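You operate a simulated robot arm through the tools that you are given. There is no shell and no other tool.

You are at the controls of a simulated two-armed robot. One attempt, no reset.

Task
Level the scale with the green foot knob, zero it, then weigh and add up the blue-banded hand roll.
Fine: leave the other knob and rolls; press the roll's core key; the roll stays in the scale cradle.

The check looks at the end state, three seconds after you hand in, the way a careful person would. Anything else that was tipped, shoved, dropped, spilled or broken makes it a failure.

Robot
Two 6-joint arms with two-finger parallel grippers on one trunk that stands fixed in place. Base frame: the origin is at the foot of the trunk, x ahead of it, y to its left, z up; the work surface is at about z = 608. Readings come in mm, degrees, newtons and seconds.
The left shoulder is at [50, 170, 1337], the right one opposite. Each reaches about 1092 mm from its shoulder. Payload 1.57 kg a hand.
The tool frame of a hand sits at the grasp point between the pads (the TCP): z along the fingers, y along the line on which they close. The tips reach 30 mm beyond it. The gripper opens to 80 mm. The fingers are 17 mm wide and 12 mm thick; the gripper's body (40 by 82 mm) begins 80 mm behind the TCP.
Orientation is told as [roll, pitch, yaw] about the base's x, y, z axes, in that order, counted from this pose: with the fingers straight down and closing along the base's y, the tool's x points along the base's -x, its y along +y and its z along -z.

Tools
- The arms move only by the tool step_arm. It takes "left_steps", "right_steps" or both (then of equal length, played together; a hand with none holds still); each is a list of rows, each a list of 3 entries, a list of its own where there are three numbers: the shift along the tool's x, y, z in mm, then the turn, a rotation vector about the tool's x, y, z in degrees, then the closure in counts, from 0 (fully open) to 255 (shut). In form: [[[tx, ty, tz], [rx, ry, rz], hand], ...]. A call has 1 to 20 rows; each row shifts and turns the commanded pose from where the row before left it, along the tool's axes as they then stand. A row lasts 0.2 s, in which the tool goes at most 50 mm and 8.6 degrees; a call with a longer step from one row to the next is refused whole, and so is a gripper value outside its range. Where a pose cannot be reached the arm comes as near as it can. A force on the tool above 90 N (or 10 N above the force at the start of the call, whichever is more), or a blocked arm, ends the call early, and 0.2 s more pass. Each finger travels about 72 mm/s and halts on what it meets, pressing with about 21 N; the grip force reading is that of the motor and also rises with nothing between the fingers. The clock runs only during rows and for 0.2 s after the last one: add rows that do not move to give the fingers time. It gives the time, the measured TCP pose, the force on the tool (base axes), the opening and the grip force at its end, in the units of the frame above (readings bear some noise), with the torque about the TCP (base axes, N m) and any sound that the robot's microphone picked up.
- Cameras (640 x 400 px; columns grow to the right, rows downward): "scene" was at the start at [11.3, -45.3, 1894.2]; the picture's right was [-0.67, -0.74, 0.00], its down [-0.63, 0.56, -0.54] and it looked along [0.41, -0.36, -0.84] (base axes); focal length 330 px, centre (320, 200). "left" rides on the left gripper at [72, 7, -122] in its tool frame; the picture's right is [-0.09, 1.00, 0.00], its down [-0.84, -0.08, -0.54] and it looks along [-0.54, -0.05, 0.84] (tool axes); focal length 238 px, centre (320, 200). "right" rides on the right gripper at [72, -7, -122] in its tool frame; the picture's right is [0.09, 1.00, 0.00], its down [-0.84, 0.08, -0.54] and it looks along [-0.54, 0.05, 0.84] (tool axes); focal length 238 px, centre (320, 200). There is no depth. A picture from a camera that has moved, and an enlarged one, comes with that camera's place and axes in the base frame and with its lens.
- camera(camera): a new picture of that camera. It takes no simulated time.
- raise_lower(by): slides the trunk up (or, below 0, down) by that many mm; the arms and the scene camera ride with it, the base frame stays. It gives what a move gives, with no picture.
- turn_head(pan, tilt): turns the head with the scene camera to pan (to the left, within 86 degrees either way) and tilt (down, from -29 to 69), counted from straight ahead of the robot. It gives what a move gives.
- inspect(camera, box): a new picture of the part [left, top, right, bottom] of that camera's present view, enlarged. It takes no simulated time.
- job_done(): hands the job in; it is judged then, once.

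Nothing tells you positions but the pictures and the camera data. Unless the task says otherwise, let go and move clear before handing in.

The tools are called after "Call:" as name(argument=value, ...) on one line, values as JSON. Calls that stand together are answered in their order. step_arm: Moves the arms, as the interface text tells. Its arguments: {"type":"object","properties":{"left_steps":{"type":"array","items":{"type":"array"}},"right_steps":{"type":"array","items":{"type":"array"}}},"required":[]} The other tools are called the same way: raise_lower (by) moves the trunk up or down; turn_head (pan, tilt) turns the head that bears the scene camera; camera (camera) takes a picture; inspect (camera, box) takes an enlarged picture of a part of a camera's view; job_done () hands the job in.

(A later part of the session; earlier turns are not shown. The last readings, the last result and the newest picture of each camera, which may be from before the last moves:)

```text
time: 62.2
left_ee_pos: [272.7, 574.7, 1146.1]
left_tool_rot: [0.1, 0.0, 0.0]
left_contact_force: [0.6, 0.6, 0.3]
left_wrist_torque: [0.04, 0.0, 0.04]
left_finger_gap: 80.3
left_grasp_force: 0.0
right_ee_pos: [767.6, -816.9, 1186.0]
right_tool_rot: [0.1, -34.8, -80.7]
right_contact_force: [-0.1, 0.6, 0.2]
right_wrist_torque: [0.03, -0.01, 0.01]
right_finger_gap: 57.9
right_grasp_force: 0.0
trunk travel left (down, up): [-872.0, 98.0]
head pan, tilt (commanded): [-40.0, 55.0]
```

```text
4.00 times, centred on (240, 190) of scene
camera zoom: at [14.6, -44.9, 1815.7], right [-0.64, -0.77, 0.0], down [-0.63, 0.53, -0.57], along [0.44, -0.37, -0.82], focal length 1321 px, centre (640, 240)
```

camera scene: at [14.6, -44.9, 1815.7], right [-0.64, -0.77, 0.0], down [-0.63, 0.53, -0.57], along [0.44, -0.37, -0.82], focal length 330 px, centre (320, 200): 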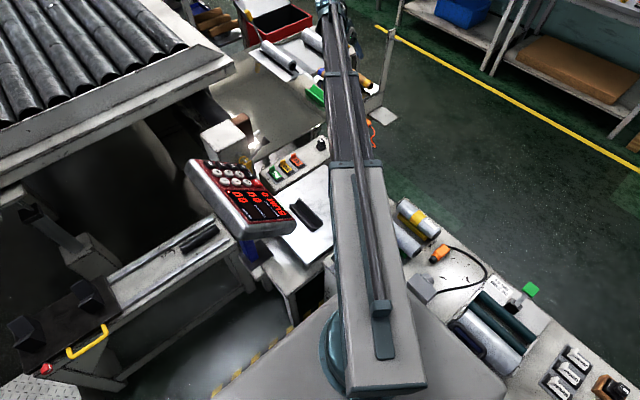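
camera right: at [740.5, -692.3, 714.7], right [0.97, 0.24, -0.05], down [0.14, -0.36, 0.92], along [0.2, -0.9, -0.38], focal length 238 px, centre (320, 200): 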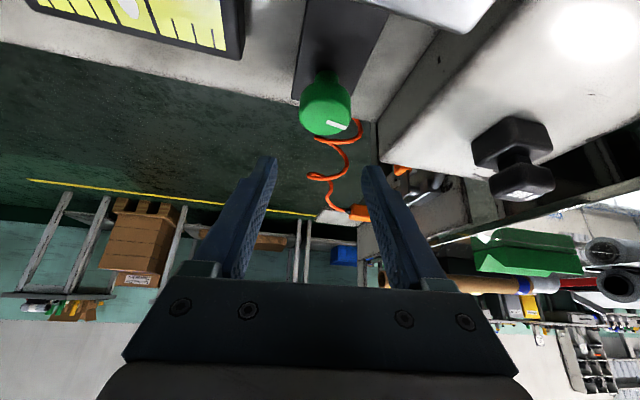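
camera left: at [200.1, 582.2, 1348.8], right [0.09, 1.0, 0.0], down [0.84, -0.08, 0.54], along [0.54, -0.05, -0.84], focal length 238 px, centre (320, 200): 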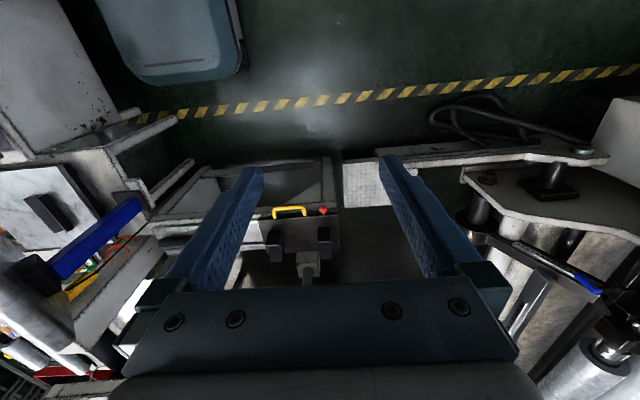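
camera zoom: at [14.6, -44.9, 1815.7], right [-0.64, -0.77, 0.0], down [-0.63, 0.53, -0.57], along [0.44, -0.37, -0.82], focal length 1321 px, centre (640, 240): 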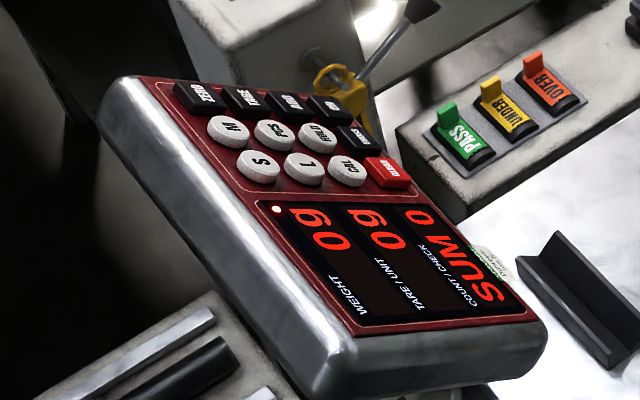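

The display now reads WEIGHT 0 g, TARE 0 g, SUM 0. I'll untilt the hand and then lean it toward the terminal, testing the inward tilt range up here.

Call:
step_arm(right_steps=[[[30.7, 0, -2.2], [0, 8.1, 0], 200], [[30.7, 0, -2.2], [0, 8.1, 0], 255], [[30.7, 0, -2.2], [0, 8.1, 0], 255], [[30.7, 0, -2.2], [0, 8.1, 0], 255], [[9.5, 0, -0.2], [0, 2.5, 0], 255], [[0, 0, 0], [0, 0, 0], 255]])

Call:
step_arm(right_steps=[[[30.3, 0, -2.1], [0, 8, 0], 255], [[30.3, 0, -2.1], [0, 8, 0], 255], [[30.3, 0, -2.1], [0, 8, 0], 255], [[30.3, 0, -2.1], [0, 8, 0], 255], [[0, 0, 0], [0, 0, 0], 255]])

```text
time: 63.6
left_ee_pos: [273.6, 575.1, 1146.6]
left_tool_rot: [0.1, 0.1, 0.1]
left_contact_force: [-0.1, 0.5, -0.1]
left_wrist_torque: [-0.03, -0.01, 0.01]
left_finger_gap: 79.9
left_grasp_force: 0.0
right_ee_pos: [747.8, -693.3, 1146.0]
right_tool_rot: [0.1, 0.1, -80.6]
right_contact_force: [0.1, -0.2, -0.1]
right_wrist_torque: [0.02, 0.03, 0.0]
right_finger_gap: 0.1
right_grasp_force: 21.4
trunk travel left (down, up): [-872.0, 98.0]
head pan, tilt (commanded): [-40.0, 55.0]
```

```text
time: 64.8
left_ee_pos: [273.2, 574.5, 1147.5]
left_tool_rot: [0.0, 0.0, 0.0]
left_contact_force: [-0.4, -0.7, 0.0]
left_wrist_torque: [0.01, 0.01, 0.01]
left_finger_gap: 80.1
left_grasp_force: 0.0
right_ee_pos: [725.7, -581.7, 1180.6]
right_tool_rot: [0.1, 32.1, -80.5]
right_contact_force: [-0.3, 0.2, 0.0]
right_wrist_torque: [0.0, -0.01, 0.01]
right_finger_gap: 0.0
right_grasp_force: 21.0
right hand out of reach, approached as far as the arm can: row 3
trunk travel left (down, up): [-872.0, 98.0]
head pan, tilt (commanded): [-40.0, 55.0]
```

Inward lean of 32° works. I'll add about 7.5° more to match the keypad slope and square the hand to the keypad.

Call:
step_arm(right_steps=[[[0, 0, 0], [-2.5, 0, 4.03], 255], [[0, 0, 0], [-2.5, 0, 4.03], 255], [[28.5, 0, -1.9], [0, 7.5, 0], 255], [[0, 0, 0], [0, 0, 0], 255]])

Call:
camera(camera="right")

Call:
camera(camera="scene")

```text
time: 65.8
left_ee_pos: [272.6, 574.8, 1147.0]
left_tool_rot: [0.0, 0.0, -0.1]
left_contact_force: [-0.4, -0.2, -0.7]
left_wrist_torque: [0.0, 0.05, 0.02]
left_finger_gap: 80.3
left_grasp_force: 0.0
right_ee_pos: [722.8, -556.0, 1196.9]
right_tool_rot: [0.0, 39.6, -90.1]
right_contact_force: [0.2, -0.2, 0.4]
right_wrist_torque: [0.04, 0.01, 0.0]
right_finger_gap: 0.0
right_grasp_force: 20.9
trunk travel left (down, up): [-872.0, 98.0]
head pan, tilt (commanded): [-40.0, 55.0]
```

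```text
taken
camera right: at [716.6, -578.4, 1336.6], right [1.0, 0.07, 0.06], down [0.08, -0.99, -0.12], along [0.05, 0.12, -0.99], focal length 238 px, centre (320, 200)
```

right: 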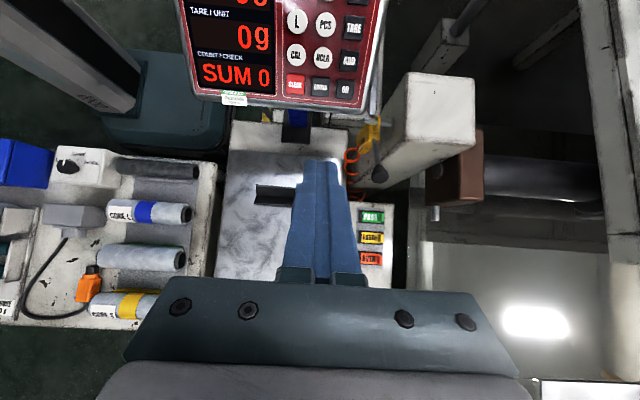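

```text
taken
camera scene: at [14.5, -45.0, 1815.8], right [-0.64, -0.77, 0.0], down [-0.63, 0.53, -0.57], along [0.44, -0.37, -0.82], focal length 330 px, centre (320, 200)
```

scene: 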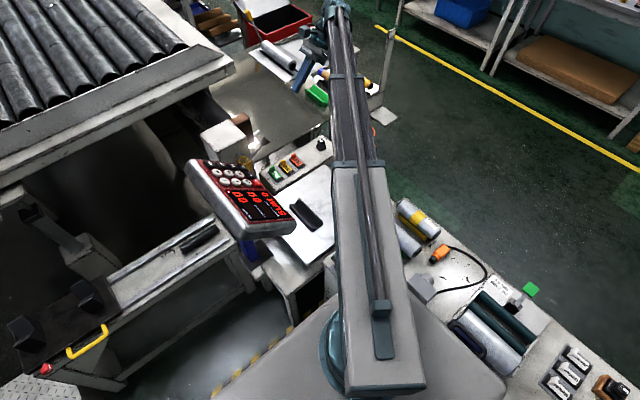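

The hand is now square to the keypad, and its camera gives an upright view of the terminal. I'll zoom to locate the keys accurately.

Call:
inspect(camera="right", box=[170, 0, 390, 110])

```text
2.91 times, centred on (280, 55) of right
camera zoom: at [716.6, -578.4, 1336.6], right [1.0, 0.07, 0.06], down [0.08, -0.99, -0.12], along [0.05, 0.12, -0.99], focal length 693 px, centre (436, 622)
```

zoom: 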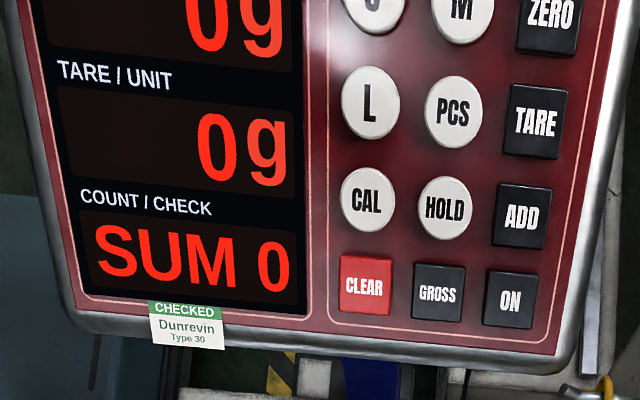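

The keys are clear: ZERO top-right, L left column, ADD right column. I'll lower the trunk a bit and move the closed fingertips above ZERO.

Call:
raise_lower(by=-80)

Call:
step_arm(right_steps=[[[30, 5.5, 24.8], [0, 0, 0], 255], [[30, 5.5, 24.8], [0, 0, 0], 255], [[30, 5.5, 24.8], [0, 0, 0], 255], [[30, 5.5, 24.8], [0, 0, 0], 255], [[30, 5.5, 24.8], [0, 0, 0], 255], [[30, 5.5, 24.8], [0, 0, 0], 255], [[30, 5.5, 24.8], [0, 0, 0], 255], [[0, 0, 0], [0, 0, 0], 255]])

Call:
camera(camera="right")

```text
time: 67.0
left_ee_pos: [271.5, 575.3, 1066.2]
left_tool_rot: [0.0, 0.1, 0.0]
left_contact_force: [-0.4, -0.5, 0.1]
left_wrist_torque: [0.01, 0.02, 0.0]
left_finger_gap: 80.2
left_grasp_force: 0.1
right_ee_pos: [723.3, -555.2, 1116.9]
right_tool_rot: [0.1, 39.6, -90.0]
right_contact_force: [-0.3, -0.3, 0.1]
right_wrist_torque: [-0.02, 0.0, 0.07]
right_finger_gap: 0.1
right_grasp_force: 21.0
trunk travel left (down, up): [-792.0, 178.0]
head pan, tilt (commanded): [-40.0, 55.0]
```

```text
time: 68.8
left_ee_pos: [272.4, 574.4, 1067.3]
left_tool_rot: [0.0, 0.0, 0.1]
left_contact_force: [-0.3, 0.2, 0.0]
left_wrist_torque: [0.02, -0.03, -0.04]
left_finger_gap: 80.1
left_grasp_force: 0.1
right_ee_pos: [762.8, -285.0, 1116.8]
right_tool_rot: [0.0, 39.5, -90.1]
right_contact_force: [0.3, 0.3, -0.5]
right_wrist_torque: [-0.03, 0.01, -0.04]
right_finger_gap: 0.0
right_grasp_force: 21.2
right hand out of reach, approached as far as the arm can: row 2, 5
trunk travel left (down, up): [-792.0, 178.0]
head pan, tilt (commanded): [-40.0, 55.0]
```

```text
taken
camera right: at [756.3, -307.8, 1256.3], right [1.0, 0.07, 0.06], down [0.08, -0.99, -0.11], along [0.05, 0.12, -0.99], focal length 238 px, centre (320, 200)
```

right: 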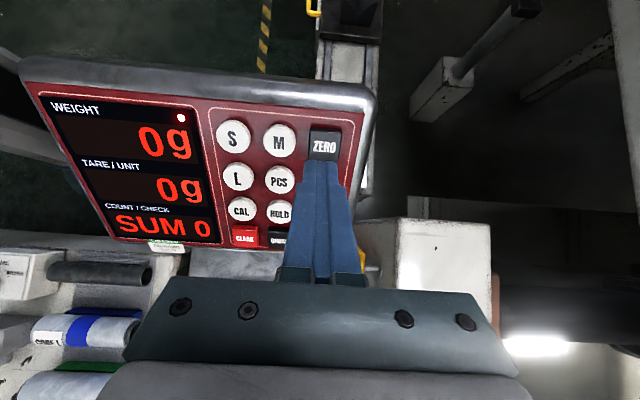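

Two-view triangulation puts ZERO at about [767.5,-223,1024.7]. I'll align above it and lower to just short of contact.

Call:
step_arm(right_steps=[[[17, 2.4, 14], [0, 0, 0], 255], [[17, 2.3, 14], [0, 0, 0], 255], [[0, 0, 0], [0, 0, 0], 255]])

Call:
raise_lower(by=-55)

Call:
camera(camera="right")

Call:
inspect(camera="right", box=[260, 110, 380, 210])

Call:
inspect(camera="scene", box=[180, 60, 360, 260])

```text
time: 69.6
left_ee_pos: [272.8, 575.2, 1067.4]
left_tool_rot: [0.0, 0.1, 0.1]
left_contact_force: [-0.5, -1.1, 0.2]
left_wrist_torque: [0.02, -0.01, 0.0]
left_finger_gap: 79.9
left_grasp_force: 0.1
right_ee_pos: [767.3, -241.3, 1117.3]
right_tool_rot: [0.0, 39.6, -90.1]
right_contact_force: [-0.2, -0.6, -0.6]
right_wrist_torque: [0.03, 0.02, 0.03]
right_finger_gap: 0.1
right_grasp_force: 20.6
trunk travel left (down, up): [-792.0, 178.0]
head pan, tilt (commanded): [-40.0, 55.0]
```

```text
time: 70.5
left_ee_pos: [272.3, 574.9, 1010.4]
left_tool_rot: [-0.1, 0.0, 0.0]
left_contact_force: [0.8, 0.1, -0.5]
left_wrist_torque: [0.0, -0.02, 0.02]
left_finger_gap: 79.8
left_grasp_force: 0.0
right_ee_pos: [767.9, -240.7, 1062.0]
right_tool_rot: [0.1, 39.7, -90.0]
right_contact_force: [-0.6, -0.3, 0.5]
right_wrist_torque: [0.02, 0.01, 0.04]
right_finger_gap: 0.0
right_grasp_force: 20.6
trunk travel left (down, up): [-737.0, 233.0]
head pan, tilt (commanded): [-40.0, 55.0]
```

```text
taken
camera right: at [760.8, -263.7, 1201.9], right [1.0, 0.07, 0.06], down [0.08, -0.99, -0.12], along [0.05, 0.12, -0.99], focal length 238 px, centre (320, 200)
```

right: 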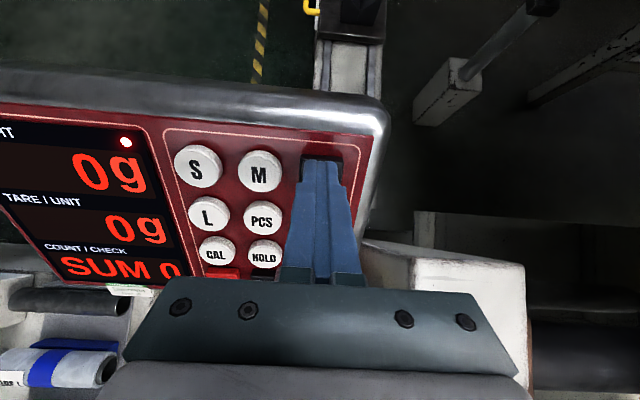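

```text
4.00 times, centred on (320, 160) of right
camera zoom: at [760.8, -263.7, 1201.9], right [1.0, 0.07, 0.06], down [0.08, -0.99, -0.12], along [0.05, 0.12, -0.99], focal length 953 px, centre (320, 360)
```

zoom: 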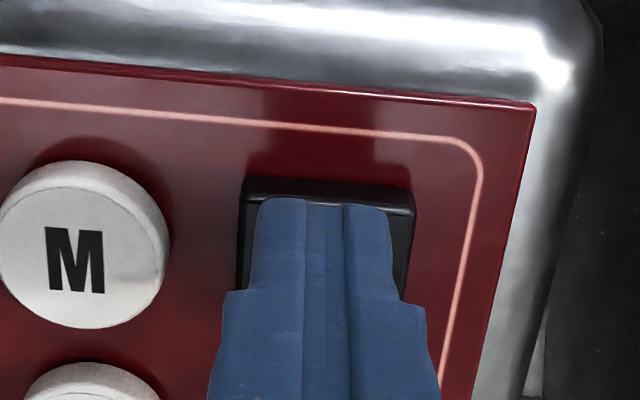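

```text
2.00 times, centred on (270, 160) of scene
camera zoom: at [14.2, -44.9, 1680.8], right [-0.64, -0.77, 0.0], down [-0.63, 0.53, -0.57], along [0.44, -0.37, -0.82], focal length 660 px, centre (420, 280)
```

zoom: 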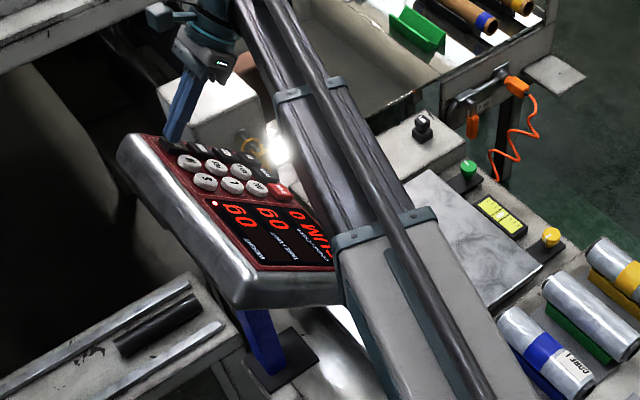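

The tips are aligned over ZERO, about 14 mm above contact. I'll lower in small increments, watching the force and sound.

Call:
raise_lower(by=-10)

Call:
raise_lower(by=-3)

Call:
raise_lower(by=-2)

Call:
inspect(camera="right", box=[260, 110, 380, 210])

```text
time: 71.1
left_ee_pos: [271.7, 576.3, 1001.6]
left_tool_rot: [0.0, 0.0, 0.0]
left_contact_force: [-0.2, -0.6, -0.2]
left_wrist_torque: [-0.03, 0.02, 0.04]
left_finger_gap: 79.9
left_grasp_force: 0.1
right_ee_pos: [767.9, -240.6, 1053.2]
right_tool_rot: [0.1, 39.7, -90.1]
right_contact_force: [0.0, -1.4, 0.6]
right_wrist_torque: [-0.01, 0.07, 0.02]
right_finger_gap: 0.2
right_grasp_force: 21.8
trunk travel left (down, up): [-727.0, 243.0]
head pan, tilt (commanded): [-40.0, 55.0]
heard: click
```

```text
time: 71.6
left_ee_pos: [271.1, 575.9, 998.1]
left_tool_rot: [0.1, 0.0, 0.1]
left_contact_force: [-1.0, -0.1, -0.6]
left_wrist_torque: [0.01, 0.02, 0.01]
left_finger_gap: 80.1
left_grasp_force: 0.0
right_ee_pos: [767.2, -240.8, 1049.6]
right_tool_rot: [0.1, 39.7, -90.0]
right_contact_force: [1.2, -2.8, 8.4]
right_wrist_torque: [0.16, 0.01, -0.04]
right_finger_gap: 0.1
right_grasp_force: 20.8
trunk travel left (down, up): [-724.0, 246.0]
head pan, tilt (commanded): [-40.0, 55.0]
```

```text
time: 72.1
left_ee_pos: [271.4, 575.4, 997.0]
left_tool_rot: [0.0, 0.0, 0.0]
left_contact_force: [0.2, 0.0, -0.2]
left_wrist_torque: [0.0, -0.03, -0.03]
left_finger_gap: 79.9
left_grasp_force: 0.2
right_ee_pos: [766.6, -241.7, 1048.0]
right_tool_rot: [0.1, 39.7, -90.0]
right_contact_force: [2.7, -4.5, 16.3]
right_wrist_torque: [0.31, -0.01, -0.07]
right_finger_gap: 0.1
right_grasp_force: 20.9
trunk travel left (down, up): [-722.0, 248.0]
head pan, tilt (commanded): [-40.0, 55.0]
```

```text
4.00 times, centred on (320, 160) of right
camera zoom: at [760.0, -264.1, 1187.7], right [1.0, 0.07, 0.06], down [0.08, -0.99, -0.12], along [0.05, 0.12, -0.99], focal length 953 px, centre (320, 360)
```

zoom: 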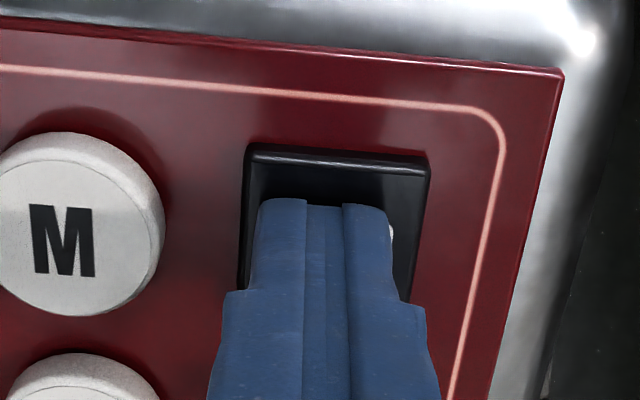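

A click was heard, so ZERO was pressed. I'll back off and check the display.

Call:
raise_lower(by=35)

Call:
camera(camera="right")

Call:
inspect(camera="scene", box=[180, 60, 360, 260])

Call:
inspect(camera="scene", box=[295, 155, 335, 180])

```text
time: 72.9
left_ee_pos: [272.0, 575.1, 1030.8]
left_tool_rot: [0.0, 0.0, 0.0]
left_contact_force: [0.5, 0.4, 0.1]
left_wrist_torque: [0.0, 0.01, 0.0]
left_finger_gap: 80.0
left_grasp_force: 0.0
right_ee_pos: [768.5, -240.7, 1081.7]
right_tool_rot: [0.0, 39.8, -90.0]
right_contact_force: [0.3, 0.3, -0.8]
right_wrist_torque: [0.02, 0.02, -0.02]
right_finger_gap: 0.0
right_grasp_force: 21.1
trunk travel left (down, up): [-757.0, 213.0]
head pan, tilt (commanded): [-40.0, 55.0]
```

```text
taken
camera right: at [761.0, -263.3, 1221.7], right [1.0, 0.07, 0.06], down [0.08, -0.99, -0.12], along [0.05, 0.12, -0.99], focal length 238 px, centre (320, 200)
```

right: 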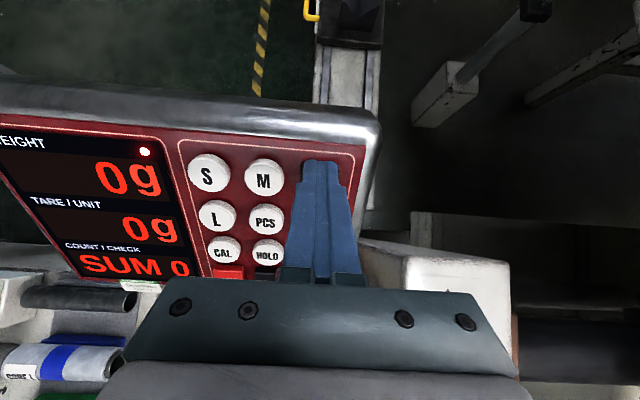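

```text
2.00 times, centred on (270, 160) of scene
camera zoom: at [14.5, -44.6, 1700.8], right [-0.64, -0.77, 0.0], down [-0.63, 0.53, -0.57], along [0.44, -0.37, -0.82], focal length 660 px, centre (420, 280)
```

zoom: 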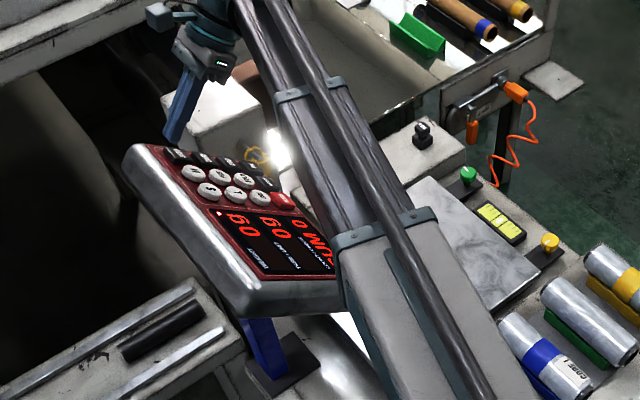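

```text
16.00 times, centred on (315, 168) of scene
camera zoom: at [14.5, -44.6, 1700.8], right [-0.64, -0.77, 0.0], down [-0.63, 0.53, -0.57], along [0.44, -0.37, -0.82], focal length 5283 px, centre (400, 720)
```

zoom: 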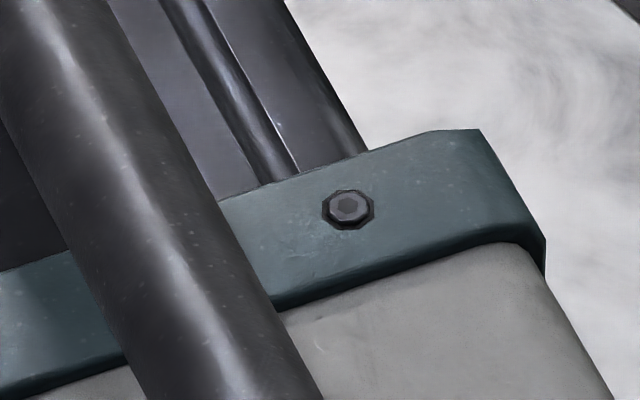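

Call:
inspect(camera="scene", box=[345, 160, 377, 182])

Call:
inspect(camera="right", box=[0, 110, 200, 290])

```text
16.00 times, centred on (361, 171) of scene
camera zoom: at [14.5, -44.6, 1700.8], right [-0.64, -0.77, 0.0], down [-0.63, 0.53, -0.57], along [0.44, -0.37, -0.82], focal length 5283 px, centre (-336, 664)
```

zoom: 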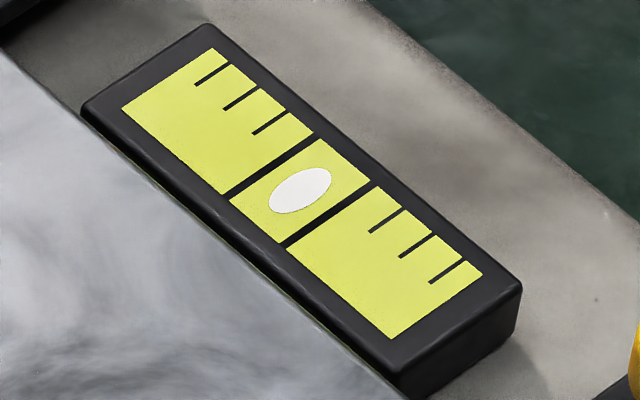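

```text
2.22 times, centred on (100, 200) of right
camera zoom: at [761.0, -263.3, 1221.7], right [1.0, 0.07, 0.06], down [0.08, -0.99, -0.12], along [0.05, 0.12, -0.99], focal length 530 px, centre (809, 200)
```

zoom: 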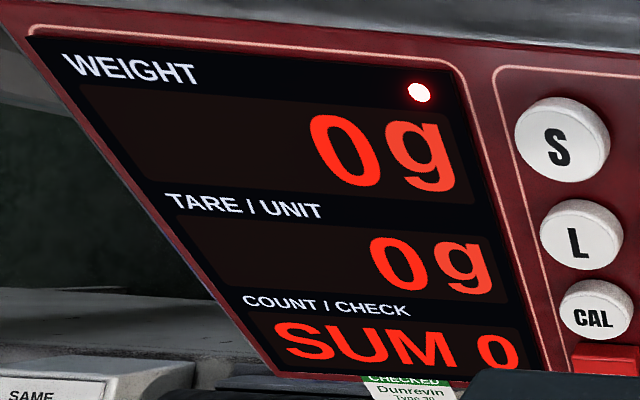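

Level and zero are both confirmed: the bubble is centred and the scale shows 0 g. Next I'll back away from the terminal, bring the hand upright and go for the blue-banded roll.

Call:
step_arm(right_steps=[[[-30, -5.5, -24.8], [0, 0, 0], 255], [[-30, -5.5, -24.8], [0, 0, 0], 255], [[-30, -5.5, -24.8], [0, 0, 0], 255], [[-30, -5.5, -24.8], [0, 0, 0], 255], [[-30, -5.5, -24.8], [0, 0, 0], 255], [[-30, -5.5, -24.8], [0, 0, 0], 255], [[-30, -5.5, -24.8], [0, 0, 0], 255], [[-30, -5.5, -24.8], [0, 0, 0], 255], [[0, 0, 0], [0, 0, 0], 255]])

Call:
step_arm(right_steps=[[[-30.3, 0, -2.1], [0, -8, 0], 200], [[-30.3, 0, -2.1], [0, -8, 0], 100], [[-30.3, 0, -2.1], [0, -8, 0], 0], [[-30.3, 0, -2.1], [0, -8, 0], 0], [[-29, 0, -2.0], [0, -7.7, 0], 0], [[0, 0, 0], [0, 0, 0], 0]])

Call:
step_arm(right_steps=[[[0, 0, 0], [0, 0, -8.5], 0], [[0, 0, 0], [0, 0, -8.5], 0], [[0, 0, 0], [0, 0, -8.5], 0], [[0, 0, 0], [0, 0, -8.5], 0], [[0, 0, 0], [0, 0, -8.5], 0], [[0, 0, 0], [0, 0, -8.5], 0], [[0, 0, 0], [0, 0, -8.5], 0], [[0, 0, 0], [0, 0, -8.5], 0], [[0, 0, 0], [0, 0, -8.5], 0], [[0, 0, 0], [0, 0, -8.5], 0], [[0, 0, 0], [0, 0, -5], 0], [[0, 0, 0], [0, 0, 0], 0]])

```text
time: 74.9
left_ee_pos: [273.3, 576.8, 1031.5]
left_tool_rot: [-0.1, 0.0, 0.0]
left_contact_force: [-0.1, 0.5, -0.3]
left_wrist_torque: [-0.01, -0.01, 0.04]
left_finger_gap: 79.9
left_grasp_force: 0.1
right_ee_pos: [721.9, -549.6, 1081.9]
right_tool_rot: [0.0, 39.8, -90.0]
right_contact_force: [0.8, -0.3, 0.1]
right_wrist_torque: [-0.02, 0.0, -0.01]
right_finger_gap: 0.1
right_grasp_force: 21.2
right hand out of reach, approached as far as the arm can: row 2
trunk travel left (down, up): [-757.0, 213.0]
head pan, tilt (commanded): [-40.0, 55.0]
```

```text
time: 76.3
left_ee_pos: [271.6, 575.4, 1030.6]
left_tool_rot: [0.0, 0.0, 0.0]
left_contact_force: [0.1, 0.2, 0.1]
left_wrist_torque: [-0.02, -0.01, -0.01]
left_finger_gap: 80.0
left_grasp_force: 0.2
right_ee_pos: [724.8, -691.8, 1031.3]
right_tool_rot: [0.1, -0.1, -90.1]
right_contact_force: [0.1, 0.1, 0.1]
right_wrist_torque: [0.01, -0.04, 0.0]
right_finger_gap: 80.1
right_grasp_force: 0.1
right hand out of reach, approached as far as the arm can: row 5
trunk travel left (down, up): [-757.0, 213.0]
head pan, tilt (commanded): [-40.0, 55.0]
```

```text
time: 78.9
left_ee_pos: [271.8, 575.5, 1030.3]
left_tool_rot: [-0.1, 0.1, -0.1]
left_contact_force: [0.4, 0.3, -0.4]
left_wrist_torque: [0.0, 0.02, 0.0]
left_finger_gap: 79.7
left_grasp_force: 0.1
right_ee_pos: [724.0, -690.6, 1032.2]
right_tool_rot: [0.0, 0.0, 0.0]
right_contact_force: [-0.1, 0.2, 0.1]
right_wrist_torque: [-0.01, 0.0, -0.04]
right_finger_gap: 79.7
right_grasp_force: 0.0
trunk travel left (down, up): [-757.0, 213.0]
head pan, tilt (commanded): [-40.0, 55.0]
```

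The hand is upright with its fingers closing along y. I'll move above the blue-banded roll.

Call:
step_arm(right_steps=[[[38.7, 11.3, 0], [0, 0, 0], 0], [[38.7, 11.3, 0], [0, 0, 0], 0], [[38.7, 11.3, 0], [0, 0, 0], 0], [[38.7, 11.3, 0], [0, 0, 0], 0], [[38.7, 11.3, 0], [0, 0, 0], 0], [[38.7, 11.3, 0], [0, 0, 0], 0], [[38.7, 11.3, 0], [0, 0, 0], 0], [[38.7, 11.3, 0], [0, 0, 0], 0], [[38.7, 11.3, 0], [0, 0, 0], 0], [[38.7, 11.3, 0], [0, 0, 0], 0], [[38.7, 11.3, 0], [0, 0, 0], 0], [[0, 0, 0], [0, 0, 0], 0]])

Call:
raise_lower(by=-100)

Call:
camera(camera="right")

Call:
inspect(camera="right", box=[220, 0, 420, 200])

```text
time: 81.5
left_ee_pos: [272.9, 574.2, 1030.6]
left_tool_rot: [0.0, 0.1, -0.2]
left_contact_force: [0.9, 0.2, 0.1]
left_wrist_torque: [-0.01, 0.0, 0.02]
left_finger_gap: 80.0
left_grasp_force: 0.0
right_ee_pos: [294.1, -565.5, 1031.6]
right_tool_rot: [0.0, 0.0, -0.2]
right_contact_force: [0.5, 0.0, 0.2]
right_wrist_torque: [-0.02, 0.01, 0.01]
right_finger_gap: 79.9
right_grasp_force: 0.0
trunk travel left (down, up): [-757.0, 213.0]
head pan, tilt (commanded): [-40.0, 55.0]
```

```text
time: 82.9
left_ee_pos: [272.2, 575.8, 931.9]
left_tool_rot: [0.0, 0.0, 0.1]
left_contact_force: [-0.9, 0.5, -0.1]
left_wrist_torque: [0.0, -0.01, -0.01]
left_finger_gap: 80.0
left_grasp_force: 0.0
right_ee_pos: [295.2, -567.5, 932.0]
right_tool_rot: [0.0, -0.1, 0.0]
right_contact_force: [-0.6, -0.1, 0.0]
right_wrist_torque: [-0.01, -0.02, 0.06]
right_finger_gap: 80.0
right_grasp_force: 0.0
trunk travel left (down, up): [-657.0, 313.0]
head pan, tilt (commanded): [-40.0, 55.0]
```

```text
taken
camera right: at [223.2, -573.5, 1053.3], right [-0.09, 1.0, 0.0], down [0.84, 0.08, 0.54], along [0.54, 0.05, -0.84], focal length 238 px, centre (320, 200)
```

right: 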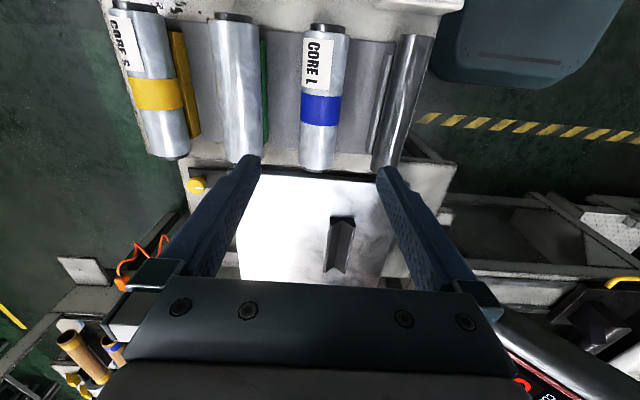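

```text
2.00 times, centred on (320, 100) of right
camera zoom: at [223.2, -573.5, 1053.3], right [-0.09, 1.0, 0.0], down [0.84, 0.08, 0.54], along [0.54, 0.05, -0.84], focal length 477 px, centre (320, 400)
```

zoom: 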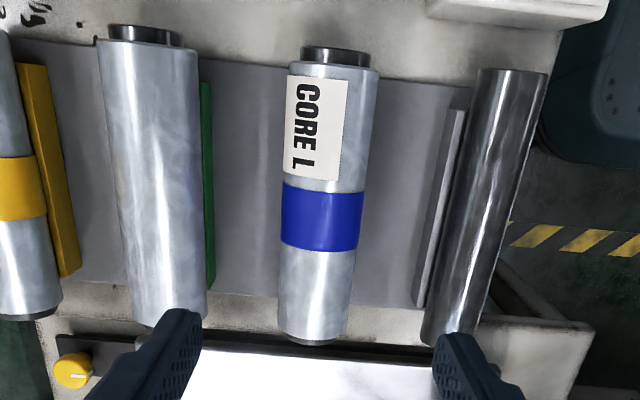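

The roll runs from about x 198 to 400 with its axis at y≈-563, a diameter of about 58 mm and its top near z 699, and the band at x≈298 marks the middle. I'll centre over it and lower with the fingers open.

Call:
step_arm(right_steps=[[[-4, 4, 0], [0, 0, 0], 0], [[0, 0, 0], [0, 0, 0], 0]])

Call:
raise_lower(by=-165)

Call:
camera(camera="right")

Call:
turn_head(pan=-75, tilt=45)

Call:
camera(camera="scene")

```text
time: 83.5
left_ee_pos: [271.6, 574.2, 931.5]
left_tool_rot: [0.1, 0.0, 0.1]
left_contact_force: [0.1, 0.2, 0.5]
left_wrist_torque: [-0.02, 0.03, 0.02]
left_finger_gap: 79.9
left_grasp_force: 0.1
right_ee_pos: [298.9, -563.0, 932.5]
right_tool_rot: [0.0, 0.0, -0.1]
right_contact_force: [-0.7, 0.4, 0.7]
right_wrist_torque: [-0.05, 0.01, -0.02]
right_finger_gap: 80.2
right_grasp_force: 0.0
trunk travel left (down, up): [-657.0, 313.0]
head pan, tilt (commanded): [-40.0, 55.0]
```

```text
time: 85.3
left_ee_pos: [272.2, 576.5, 766.6]
left_tool_rot: [0.0, 0.0, 0.0]
left_contact_force: [1.2, -0.7, -1.0]
left_wrist_torque: [0.03, 0.01, 0.02]
left_finger_gap: 79.9
left_grasp_force: 0.0
right_ee_pos: [299.4, -564.3, 766.7]
right_tool_rot: [0.0, 0.0, -0.1]
right_contact_force: [1.1, -0.1, -0.4]
right_wrist_torque: [0.01, -0.03, 0.0]
right_finger_gap: 79.9
right_grasp_force: 0.1
trunk travel left (down, up): [-492.0, 478.0]
head pan, tilt (commanded): [-40.0, 55.0]
```

```text
taken
camera right: at [226.9, -569.9, 888.3], right [-0.09, 1.0, 0.0], down [0.84, 0.08, 0.54], along [0.54, 0.05, -0.84], focal length 238 px, centre (320, 200)
```

right: 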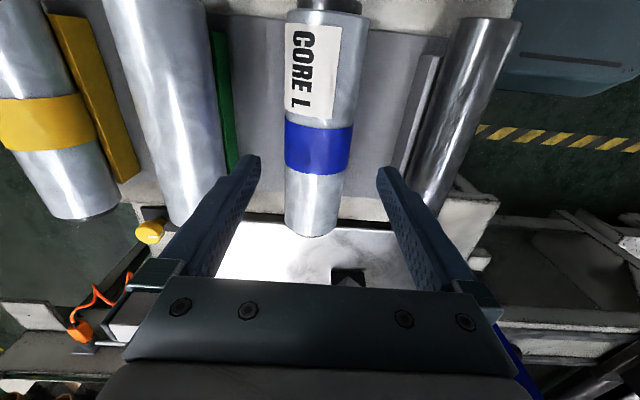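

```text
time: 86.3
left_ee_pos: [272.7, 576.0, 767.1]
left_tool_rot: [0.0, 0.0, -0.1]
left_contact_force: [-0.2, 0.8, 0.8]
left_wrist_torque: [0.01, -0.01, -0.01]
left_finger_gap: 80.0
left_grasp_force: 0.0
right_ee_pos: [299.1, -562.4, 767.1]
right_tool_rot: [0.0, 0.1, -0.1]
right_contact_force: [0.5, 0.1, -0.4]
right_wrist_torque: [-0.02, -0.02, -0.01]
right_finger_gap: 80.0
right_grasp_force: 0.1
trunk travel left (down, up): [-492.0, 478.0]
head pan, tilt (commanded): [-75.0, 45.0]
```

```text
taken
camera scene: at [-19.8, -77.0, 1449.2], right [-0.97, -0.26, 0.0], down [-0.18, 0.68, -0.71], along [0.18, -0.68, -0.71], focal length 330 px, centre (320, 200)
```

scene: 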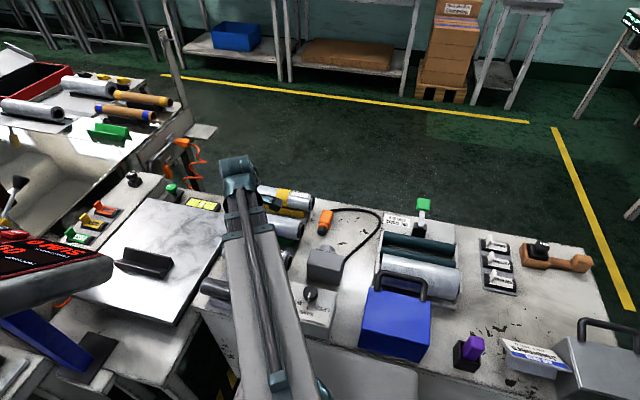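

Call:
raise_lower(by=-50)

Call:
camera(camera="right")

```text
time: 87.3
left_ee_pos: [271.3, 575.0, 717.6]
left_tool_rot: [0.0, 0.0, -0.1]
left_contact_force: [-0.1, -0.5, -0.2]
left_wrist_torque: [-0.01, -0.01, -0.01]
left_finger_gap: 80.2
left_grasp_force: 0.0
right_ee_pos: [299.3, -563.2, 716.7]
right_tool_rot: [0.0, 0.0, -0.1]
right_contact_force: [0.1, -0.8, -0.6]
right_wrist_torque: [0.0, 0.01, 0.03]
right_finger_gap: 79.9
right_grasp_force: 0.0
trunk travel left (down, up): [-442.0, 528.0]
head pan, tilt (commanded): [-75.0, 45.0]
```

```text
taken
camera right: at [226.9, -569.9, 838.3], right [-0.09, 1.0, 0.0], down [0.84, 0.08, 0.54], along [0.54, 0.05, -0.84], focal length 238 px, centre (320, 200)
```

right: 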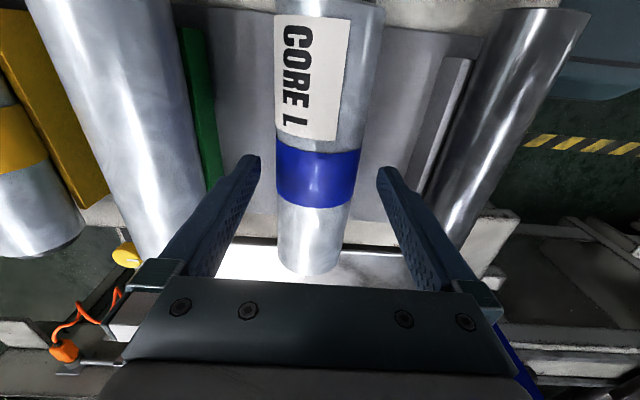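

The roll is centred between the fingers. I'll lower to grasp height in two steps.

Call:
raise_lower(by=-20)

Call:
raise_lower(by=-12)

Call:
camera(camera="right")

Call:
inspect(camera="scene", box=[180, 140, 340, 300])

```text
time: 87.9
left_ee_pos: [270.8, 575.1, 696.5]
left_tool_rot: [0.0, 0.0, 0.1]
left_contact_force: [-0.2, -0.4, -0.2]
left_wrist_torque: [0.0, 0.0, -0.04]
left_finger_gap: 79.7
left_grasp_force: 0.1
right_ee_pos: [298.8, -563.0, 696.6]
right_tool_rot: [0.0, -0.1, -0.1]
right_contact_force: [0.9, -0.2, -1.0]
right_wrist_torque: [-0.02, 0.02, 0.0]
right_finger_gap: 80.0
right_grasp_force: 0.0
trunk travel left (down, up): [-422.0, 548.0]
head pan, tilt (commanded): [-75.0, 45.0]
```

```text
time: 88.5
left_ee_pos: [272.5, 576.2, 684.9]
left_tool_rot: [0.0, 0.0, 0.0]
left_contact_force: [0.8, -0.2, 0.4]
left_wrist_torque: [0.01, -0.03, -0.05]
left_finger_gap: 79.9
left_grasp_force: 0.1
right_ee_pos: [298.5, -563.4, 684.1]
right_tool_rot: [0.0, 0.0, -0.1]
right_contact_force: [0.3, 0.4, 0.5]
right_wrist_torque: [0.0, -0.02, -0.01]
right_finger_gap: 79.9
right_grasp_force: 0.0
trunk travel left (down, up): [-410.0, 560.0]
head pan, tilt (commanded): [-75.0, 45.0]
```

```text
taken
camera right: at [226.9, -569.9, 806.2], right [-0.09, 1.0, 0.0], down [0.84, 0.08, 0.54], along [0.54, 0.05, -0.84], focal length 238 px, centre (320, 200)
```

right: 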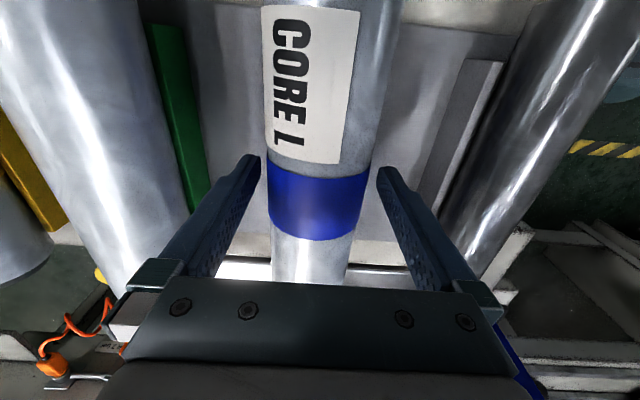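

```text
2.50 times, centred on (260, 220) of scene
camera zoom: at [-19.8, -77.0, 1367.2], right [-0.97, -0.26, 0.0], down [-0.18, 0.68, -0.71], along [0.18, -0.68, -0.71], focal length 826 px, centre (470, 150)
```

zoom: 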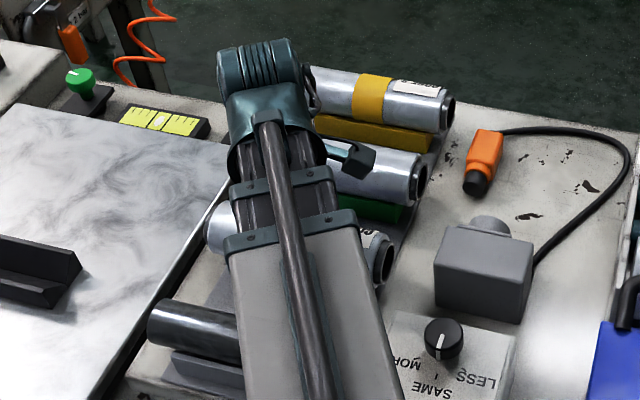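

The fingers straddle the roll at its mid-band. I'll close on it.

Call:
step_arm(right_steps=[[[0, 0, 0], [0, 0, 0], 50], [[0, 0, 0], [0, 0, 0], 150], [[0, 0, 0], [0, 0, 0], 200], [[0, 0, 0], [0, 0, 0], 200]])

Call:
camera(camera="right")

```text
time: 89.5
left_ee_pos: [271.9, 575.9, 684.9]
left_tool_rot: [0.1, 0.0, 0.0]
left_contact_force: [-0.1, -1.2, 0.6]
left_wrist_torque: [-0.01, -0.01, -0.01]
left_finger_gap: 79.8
left_grasp_force: 0.0
right_ee_pos: [299.6, -564.1, 684.9]
right_tool_rot: [-0.1, -0.1, -0.1]
right_contact_force: [-0.2, -16.1, 6.2]
right_wrist_torque: [-1.48, 0.14, 0.18]
right_finger_gap: 59.5
right_grasp_force: 45.0
trunk travel left (down, up): [-410.0, 560.0]
head pan, tilt (commanded): [-75.0, 45.0]
```

```text
taken
camera right: at [226.9, -571.4, 806.2], right [-0.09, 1.0, 0.0], down [0.84, 0.08, 0.54], along [0.54, 0.05, -0.84], focal length 238 px, centre (320, 200)
```

right: 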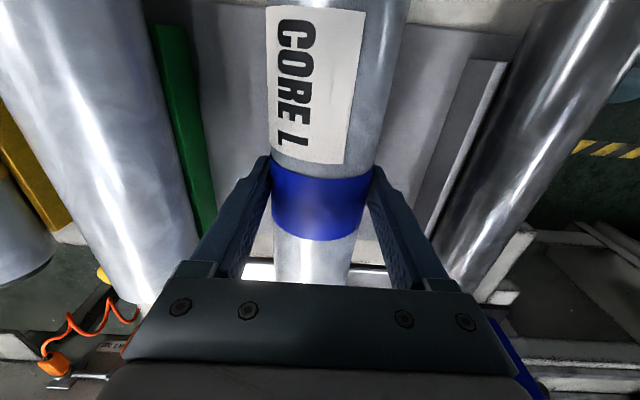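

Gripped at 59.5 mm with some side load. I'll ease 1.5 mm toward -y to relieve it, then lift gently.

Call:
step_arm(right_steps=[[[0, -1.5, 0], [0, 0, 0], 200], [[0, 0, 0], [0, 0, 0], 200]])

Call:
raise_lower(by=15)

Call:
camera(camera="right")

```text
time: 90.1
left_ee_pos: [272.1, 575.2, 684.2]
left_tool_rot: [0.0, 0.0, 0.0]
left_contact_force: [0.8, -0.7, -1.0]
left_wrist_torque: [-0.02, 0.0, 0.03]
left_finger_gap: 79.8
left_grasp_force: 0.1
right_ee_pos: [299.0, -564.3, 684.3]
right_tool_rot: [-0.1, -0.1, -0.2]
right_contact_force: [3.3, -8.6, 3.9]
right_wrist_torque: [-2.42, 0.28, -0.28]
right_finger_gap: 59.4
right_grasp_force: 45.0
trunk travel left (down, up): [-410.0, 560.0]
head pan, tilt (commanded): [-75.0, 45.0]
```

```text
time: 90.8
left_ee_pos: [272.9, 575.2, 700.4]
left_tool_rot: [0.0, 0.1, 0.0]
left_contact_force: [0.7, 0.1, -0.3]
left_wrist_torque: [0.01, -0.01, -0.03]
left_finger_gap: 79.9
left_grasp_force: 0.1
right_ee_pos: [298.3, -564.0, 700.4]
right_tool_rot: [0.1, 0.0, -0.1]
right_contact_force: [0.9, -0.2, -3.5]
right_wrist_torque: [0.01, -0.02, 0.0]
right_finger_gap: 58.5
right_grasp_force: 20.7
trunk travel left (down, up): [-425.0, 545.0]
head pan, tilt (commanded): [-75.0, 45.0]
```

```text
taken
camera right: at [226.5, -571.0, 821.6], right [-0.09, 1.0, 0.0], down [0.84, 0.08, 0.54], along [0.54, 0.05, -0.84], focal length 238 px, centre (320, 200)
```

right: 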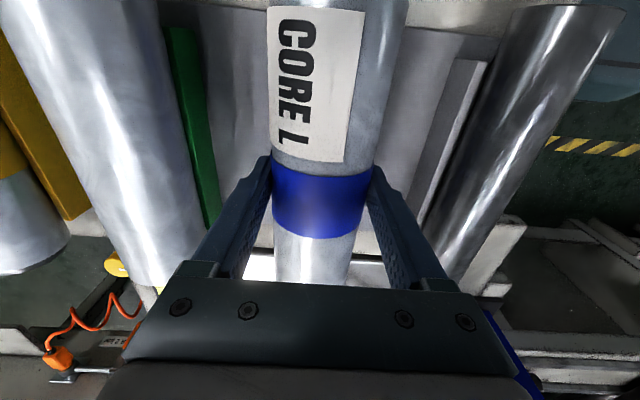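

The roll is lifted (about 0.36 kg, balanced). I'll raise it a bit more, clear of its neighbours, and measure the tray cradle with the head camera.

Call:
raise_lower(by=70)

Call:
turn_head(pan=-38, tilt=48)

Call:
camera(camera="scene")

Call:
camera(camera="right")

```text
time: 91.8
left_ee_pos: [272.5, 574.5, 769.2]
left_tool_rot: [-0.1, -0.1, 0.0]
left_contact_force: [1.1, 0.7, 0.0]
left_wrist_torque: [0.03, 0.01, 0.01]
left_finger_gap: 79.8
left_grasp_force: 0.0
right_ee_pos: [297.8, -564.6, 769.4]
right_tool_rot: [0.0, -0.1, -0.1]
right_contact_force: [0.1, -0.3, -3.0]
right_wrist_torque: [-0.01, 0.01, 0.01]
right_finger_gap: 58.5
right_grasp_force: 21.0
trunk travel left (down, up): [-495.0, 475.0]
head pan, tilt (commanded): [-75.0, 45.0]
```

```text
time: 92.9
left_ee_pos: [272.0, 574.8, 769.3]
left_tool_rot: [0.1, -0.1, 0.0]
left_contact_force: [-0.1, 0.3, -0.3]
left_wrist_torque: [-0.01, -0.01, 0.01]
left_finger_gap: 80.1
left_grasp_force: 0.1
right_ee_pos: [297.4, -564.7, 769.2]
right_tool_rot: [0.0, 0.0, -0.1]
right_contact_force: [1.2, -0.4, -2.9]
right_wrist_torque: [-0.01, 0.02, -0.03]
right_finger_gap: 58.6
right_grasp_force: 21.1
trunk travel left (down, up): [-495.0, 475.0]
head pan, tilt (commanded): [-38.0, 48.0]
```

```text
taken
camera scene: at [21.3, -47.3, 1448.0], right [-0.62, -0.79, 0.0], down [-0.59, 0.46, -0.67], along [0.53, -0.41, -0.74], focal length 330 px, centre (320, 200)
```

scene: 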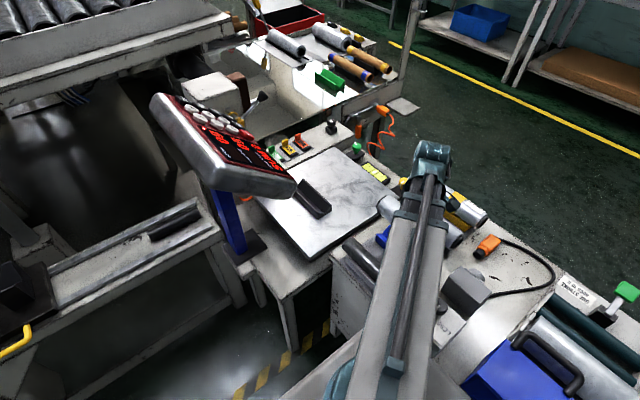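

```text
taken
camera right: at [226.5, -571.8, 891.1], right [-0.09, 1.0, 0.0], down [0.84, 0.08, 0.54], along [0.54, 0.05, -0.84], focal length 238 px, centre (320, 200)
```

right: 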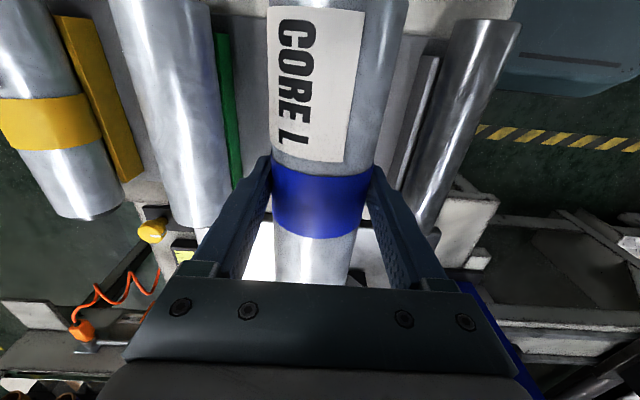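

Call:
inspect(camera="scene", box=[250, 140, 400, 265])

Call:
inspect(camera="scene", box=[285, 170, 345, 225])

```text
3.20 times, centred on (325, 202) of scene
camera zoom: at [21.3, -47.3, 1448.0], right [-0.62, -0.79, 0.0], down [-0.59, 0.46, -0.67], along [0.53, -0.41, -0.74], focal length 1057 px, centre (304, 192)
```

zoom: 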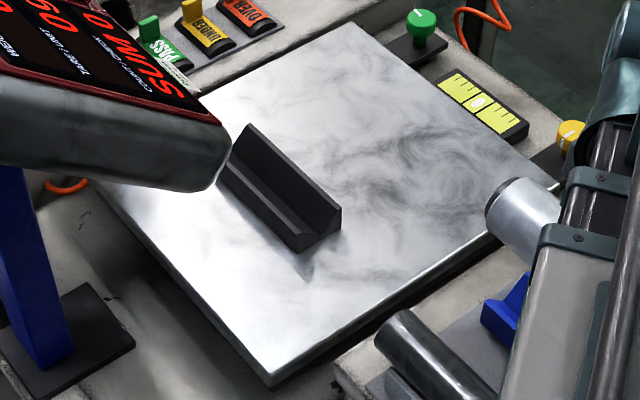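

```text
7.27 times, centred on (315, 198) of scene
camera zoom: at [21.3, -47.3, 1448.0], right [-0.62, -0.79, 0.0], down [-0.59, 0.46, -0.67], along [0.53, -0.41, -0.74], focal length 2401 px, centre (356, 218)
```

zoom: 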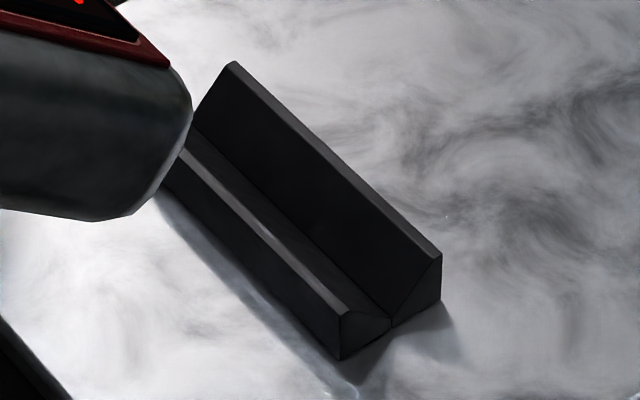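

The tray cradle is a V-block about 60 mm wide and 31 mm high, with its near end at x≈566. I'll zoom on the held roll to find out exactly how deep it sits between the fingers.

Call:
inspect(camera="right", box=[250, 120, 390, 260])

Call:
inspect(camera="right", box=[240, 0, 420, 130])

```text
2.86 times, centred on (320, 190) of right
camera zoom: at [226.5, -571.8, 891.1], right [-0.09, 1.0, 0.0], down [0.84, 0.08, 0.54], along [0.54, 0.05, -0.84], focal length 681 px, centre (320, 229)
```

zoom: 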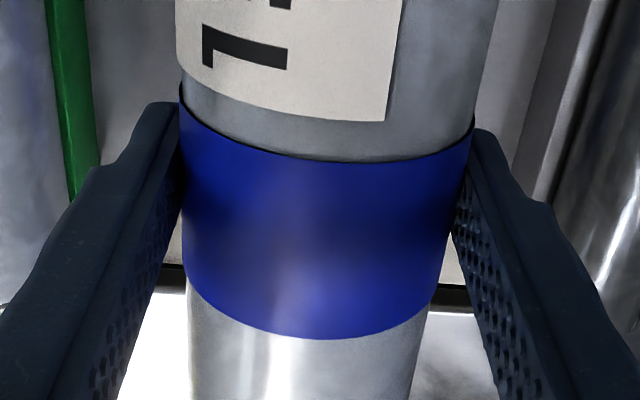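

```text
3.08 times, centred on (330, 65) of right
camera zoom: at [226.5, -571.8, 891.1], right [-0.09, 1.0, 0.0], down [0.84, 0.08, 0.54], along [0.54, 0.05, -0.84], focal length 733 px, centre (289, 615)
```

zoom: 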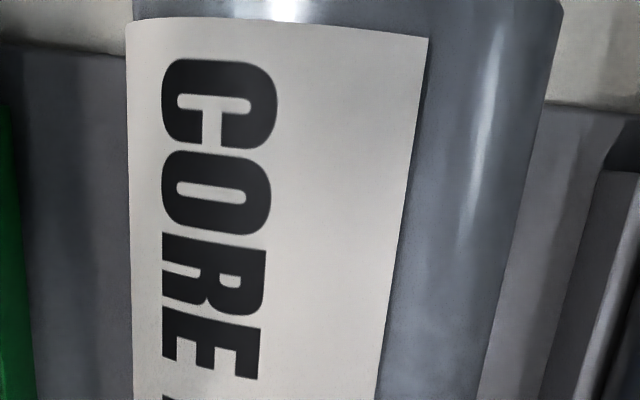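

The roll axis sits only about 6.5 mm below the TCP, so the fingertips hang 23 mm below it and would foul the V-block walls. I'll set the roll back on its holder and re-grip about 17 mm higher.

Call:
raise_lower(by=-80)

Call:
raise_lower(by=-4)

```text
time: 94.0
left_ee_pos: [272.1, 575.4, 689.0]
left_tool_rot: [-0.1, 0.0, 0.0]
left_contact_force: [-0.3, -0.3, 0.4]
left_wrist_torque: [0.02, 0.0, 0.02]
left_finger_gap: 79.9
left_grasp_force: 0.0
right_ee_pos: [298.4, -565.4, 688.9]
right_tool_rot: [0.0, 0.0, 0.0]
right_contact_force: [0.8, 0.1, -2.5]
right_wrist_torque: [-0.02, 0.0, 0.02]
right_finger_gap: 58.6
right_grasp_force: 21.4
trunk travel left (down, up): [-415.0, 555.0]
head pan, tilt (commanded): [-38.0, 48.0]
```

```text
time: 94.6
left_ee_pos: [270.4, 575.4, 685.2]
left_tool_rot: [0.0, 0.0, 0.1]
left_contact_force: [0.6, -0.1, 0.0]
left_wrist_torque: [0.02, -0.01, 0.0]
left_finger_gap: 80.1
left_grasp_force: 0.0
right_ee_pos: [298.0, -564.8, 685.8]
right_tool_rot: [-0.2, -0.1, -0.1]
right_contact_force: [0.8, -4.5, 20.2]
right_wrist_torque: [0.53, 0.03, 0.06]
right_finger_gap: 58.6
right_grasp_force: 21.4
trunk travel left (down, up): [-411.0, 559.0]
head pan, tilt (commanded): [-38.0, 48.0]
```

The roll is seated back on its holder. I'll open, rise 17 mm and re-grip.

Call:
step_arm(right_steps=[[[0, 0, 0], [0, 0, 0], 100], [[0, 0, 0], [0, 0, 0], 0], [[0, 0, 0], [0, 0, 0], 0], [[0, 0, 0], [0, 0, 0], 0]])

Call:
raise_lower(by=17)

Call:
camera(camera="right")

```text
time: 95.6
left_ee_pos: [273.0, 575.2, 685.9]
left_tool_rot: [0.0, 0.0, 0.1]
left_contact_force: [0.4, 0.0, 0.0]
left_wrist_torque: [0.01, -0.01, -0.03]
left_finger_gap: 79.8
left_grasp_force: 0.1
right_ee_pos: [298.1, -565.4, 687.3]
right_tool_rot: [-0.2, -0.2, -0.1]
right_contact_force: [5.3, -21.8, 41.8]
right_wrist_torque: [0.59, -0.1, -0.07]
right_finger_gap: 60.2
right_grasp_force: 0.0
trunk travel left (down, up): [-411.0, 559.0]
head pan, tilt (commanded): [-38.0, 48.0]
```

```text
time: 96.2
left_ee_pos: [272.2, 575.3, 702.7]
left_tool_rot: [0.0, -0.1, -0.1]
left_contact_force: [0.5, -0.7, 0.0]
left_wrist_torque: [0.02, 0.0, 0.05]
left_finger_gap: 79.8
left_grasp_force: 0.0
right_ee_pos: [299.5, -563.2, 702.9]
right_tool_rot: [-0.1, 0.1, -0.1]
right_contact_force: [-0.5, -0.2, -0.1]
right_wrist_torque: [0.0, 0.02, -0.01]
right_finger_gap: 79.8
right_grasp_force: 0.0
trunk travel left (down, up): [-428.0, 542.0]
head pan, tilt (commanded): [-38.0, 48.0]
```

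```text
taken
camera right: at [226.3, -570.9, 824.1], right [-0.09, 1.0, 0.0], down [0.84, 0.08, 0.54], along [0.54, 0.05, -0.84], focal length 238 px, centre (320, 200)
```

right: 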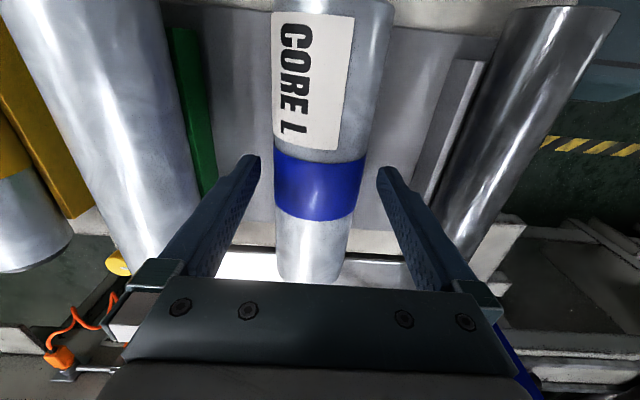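

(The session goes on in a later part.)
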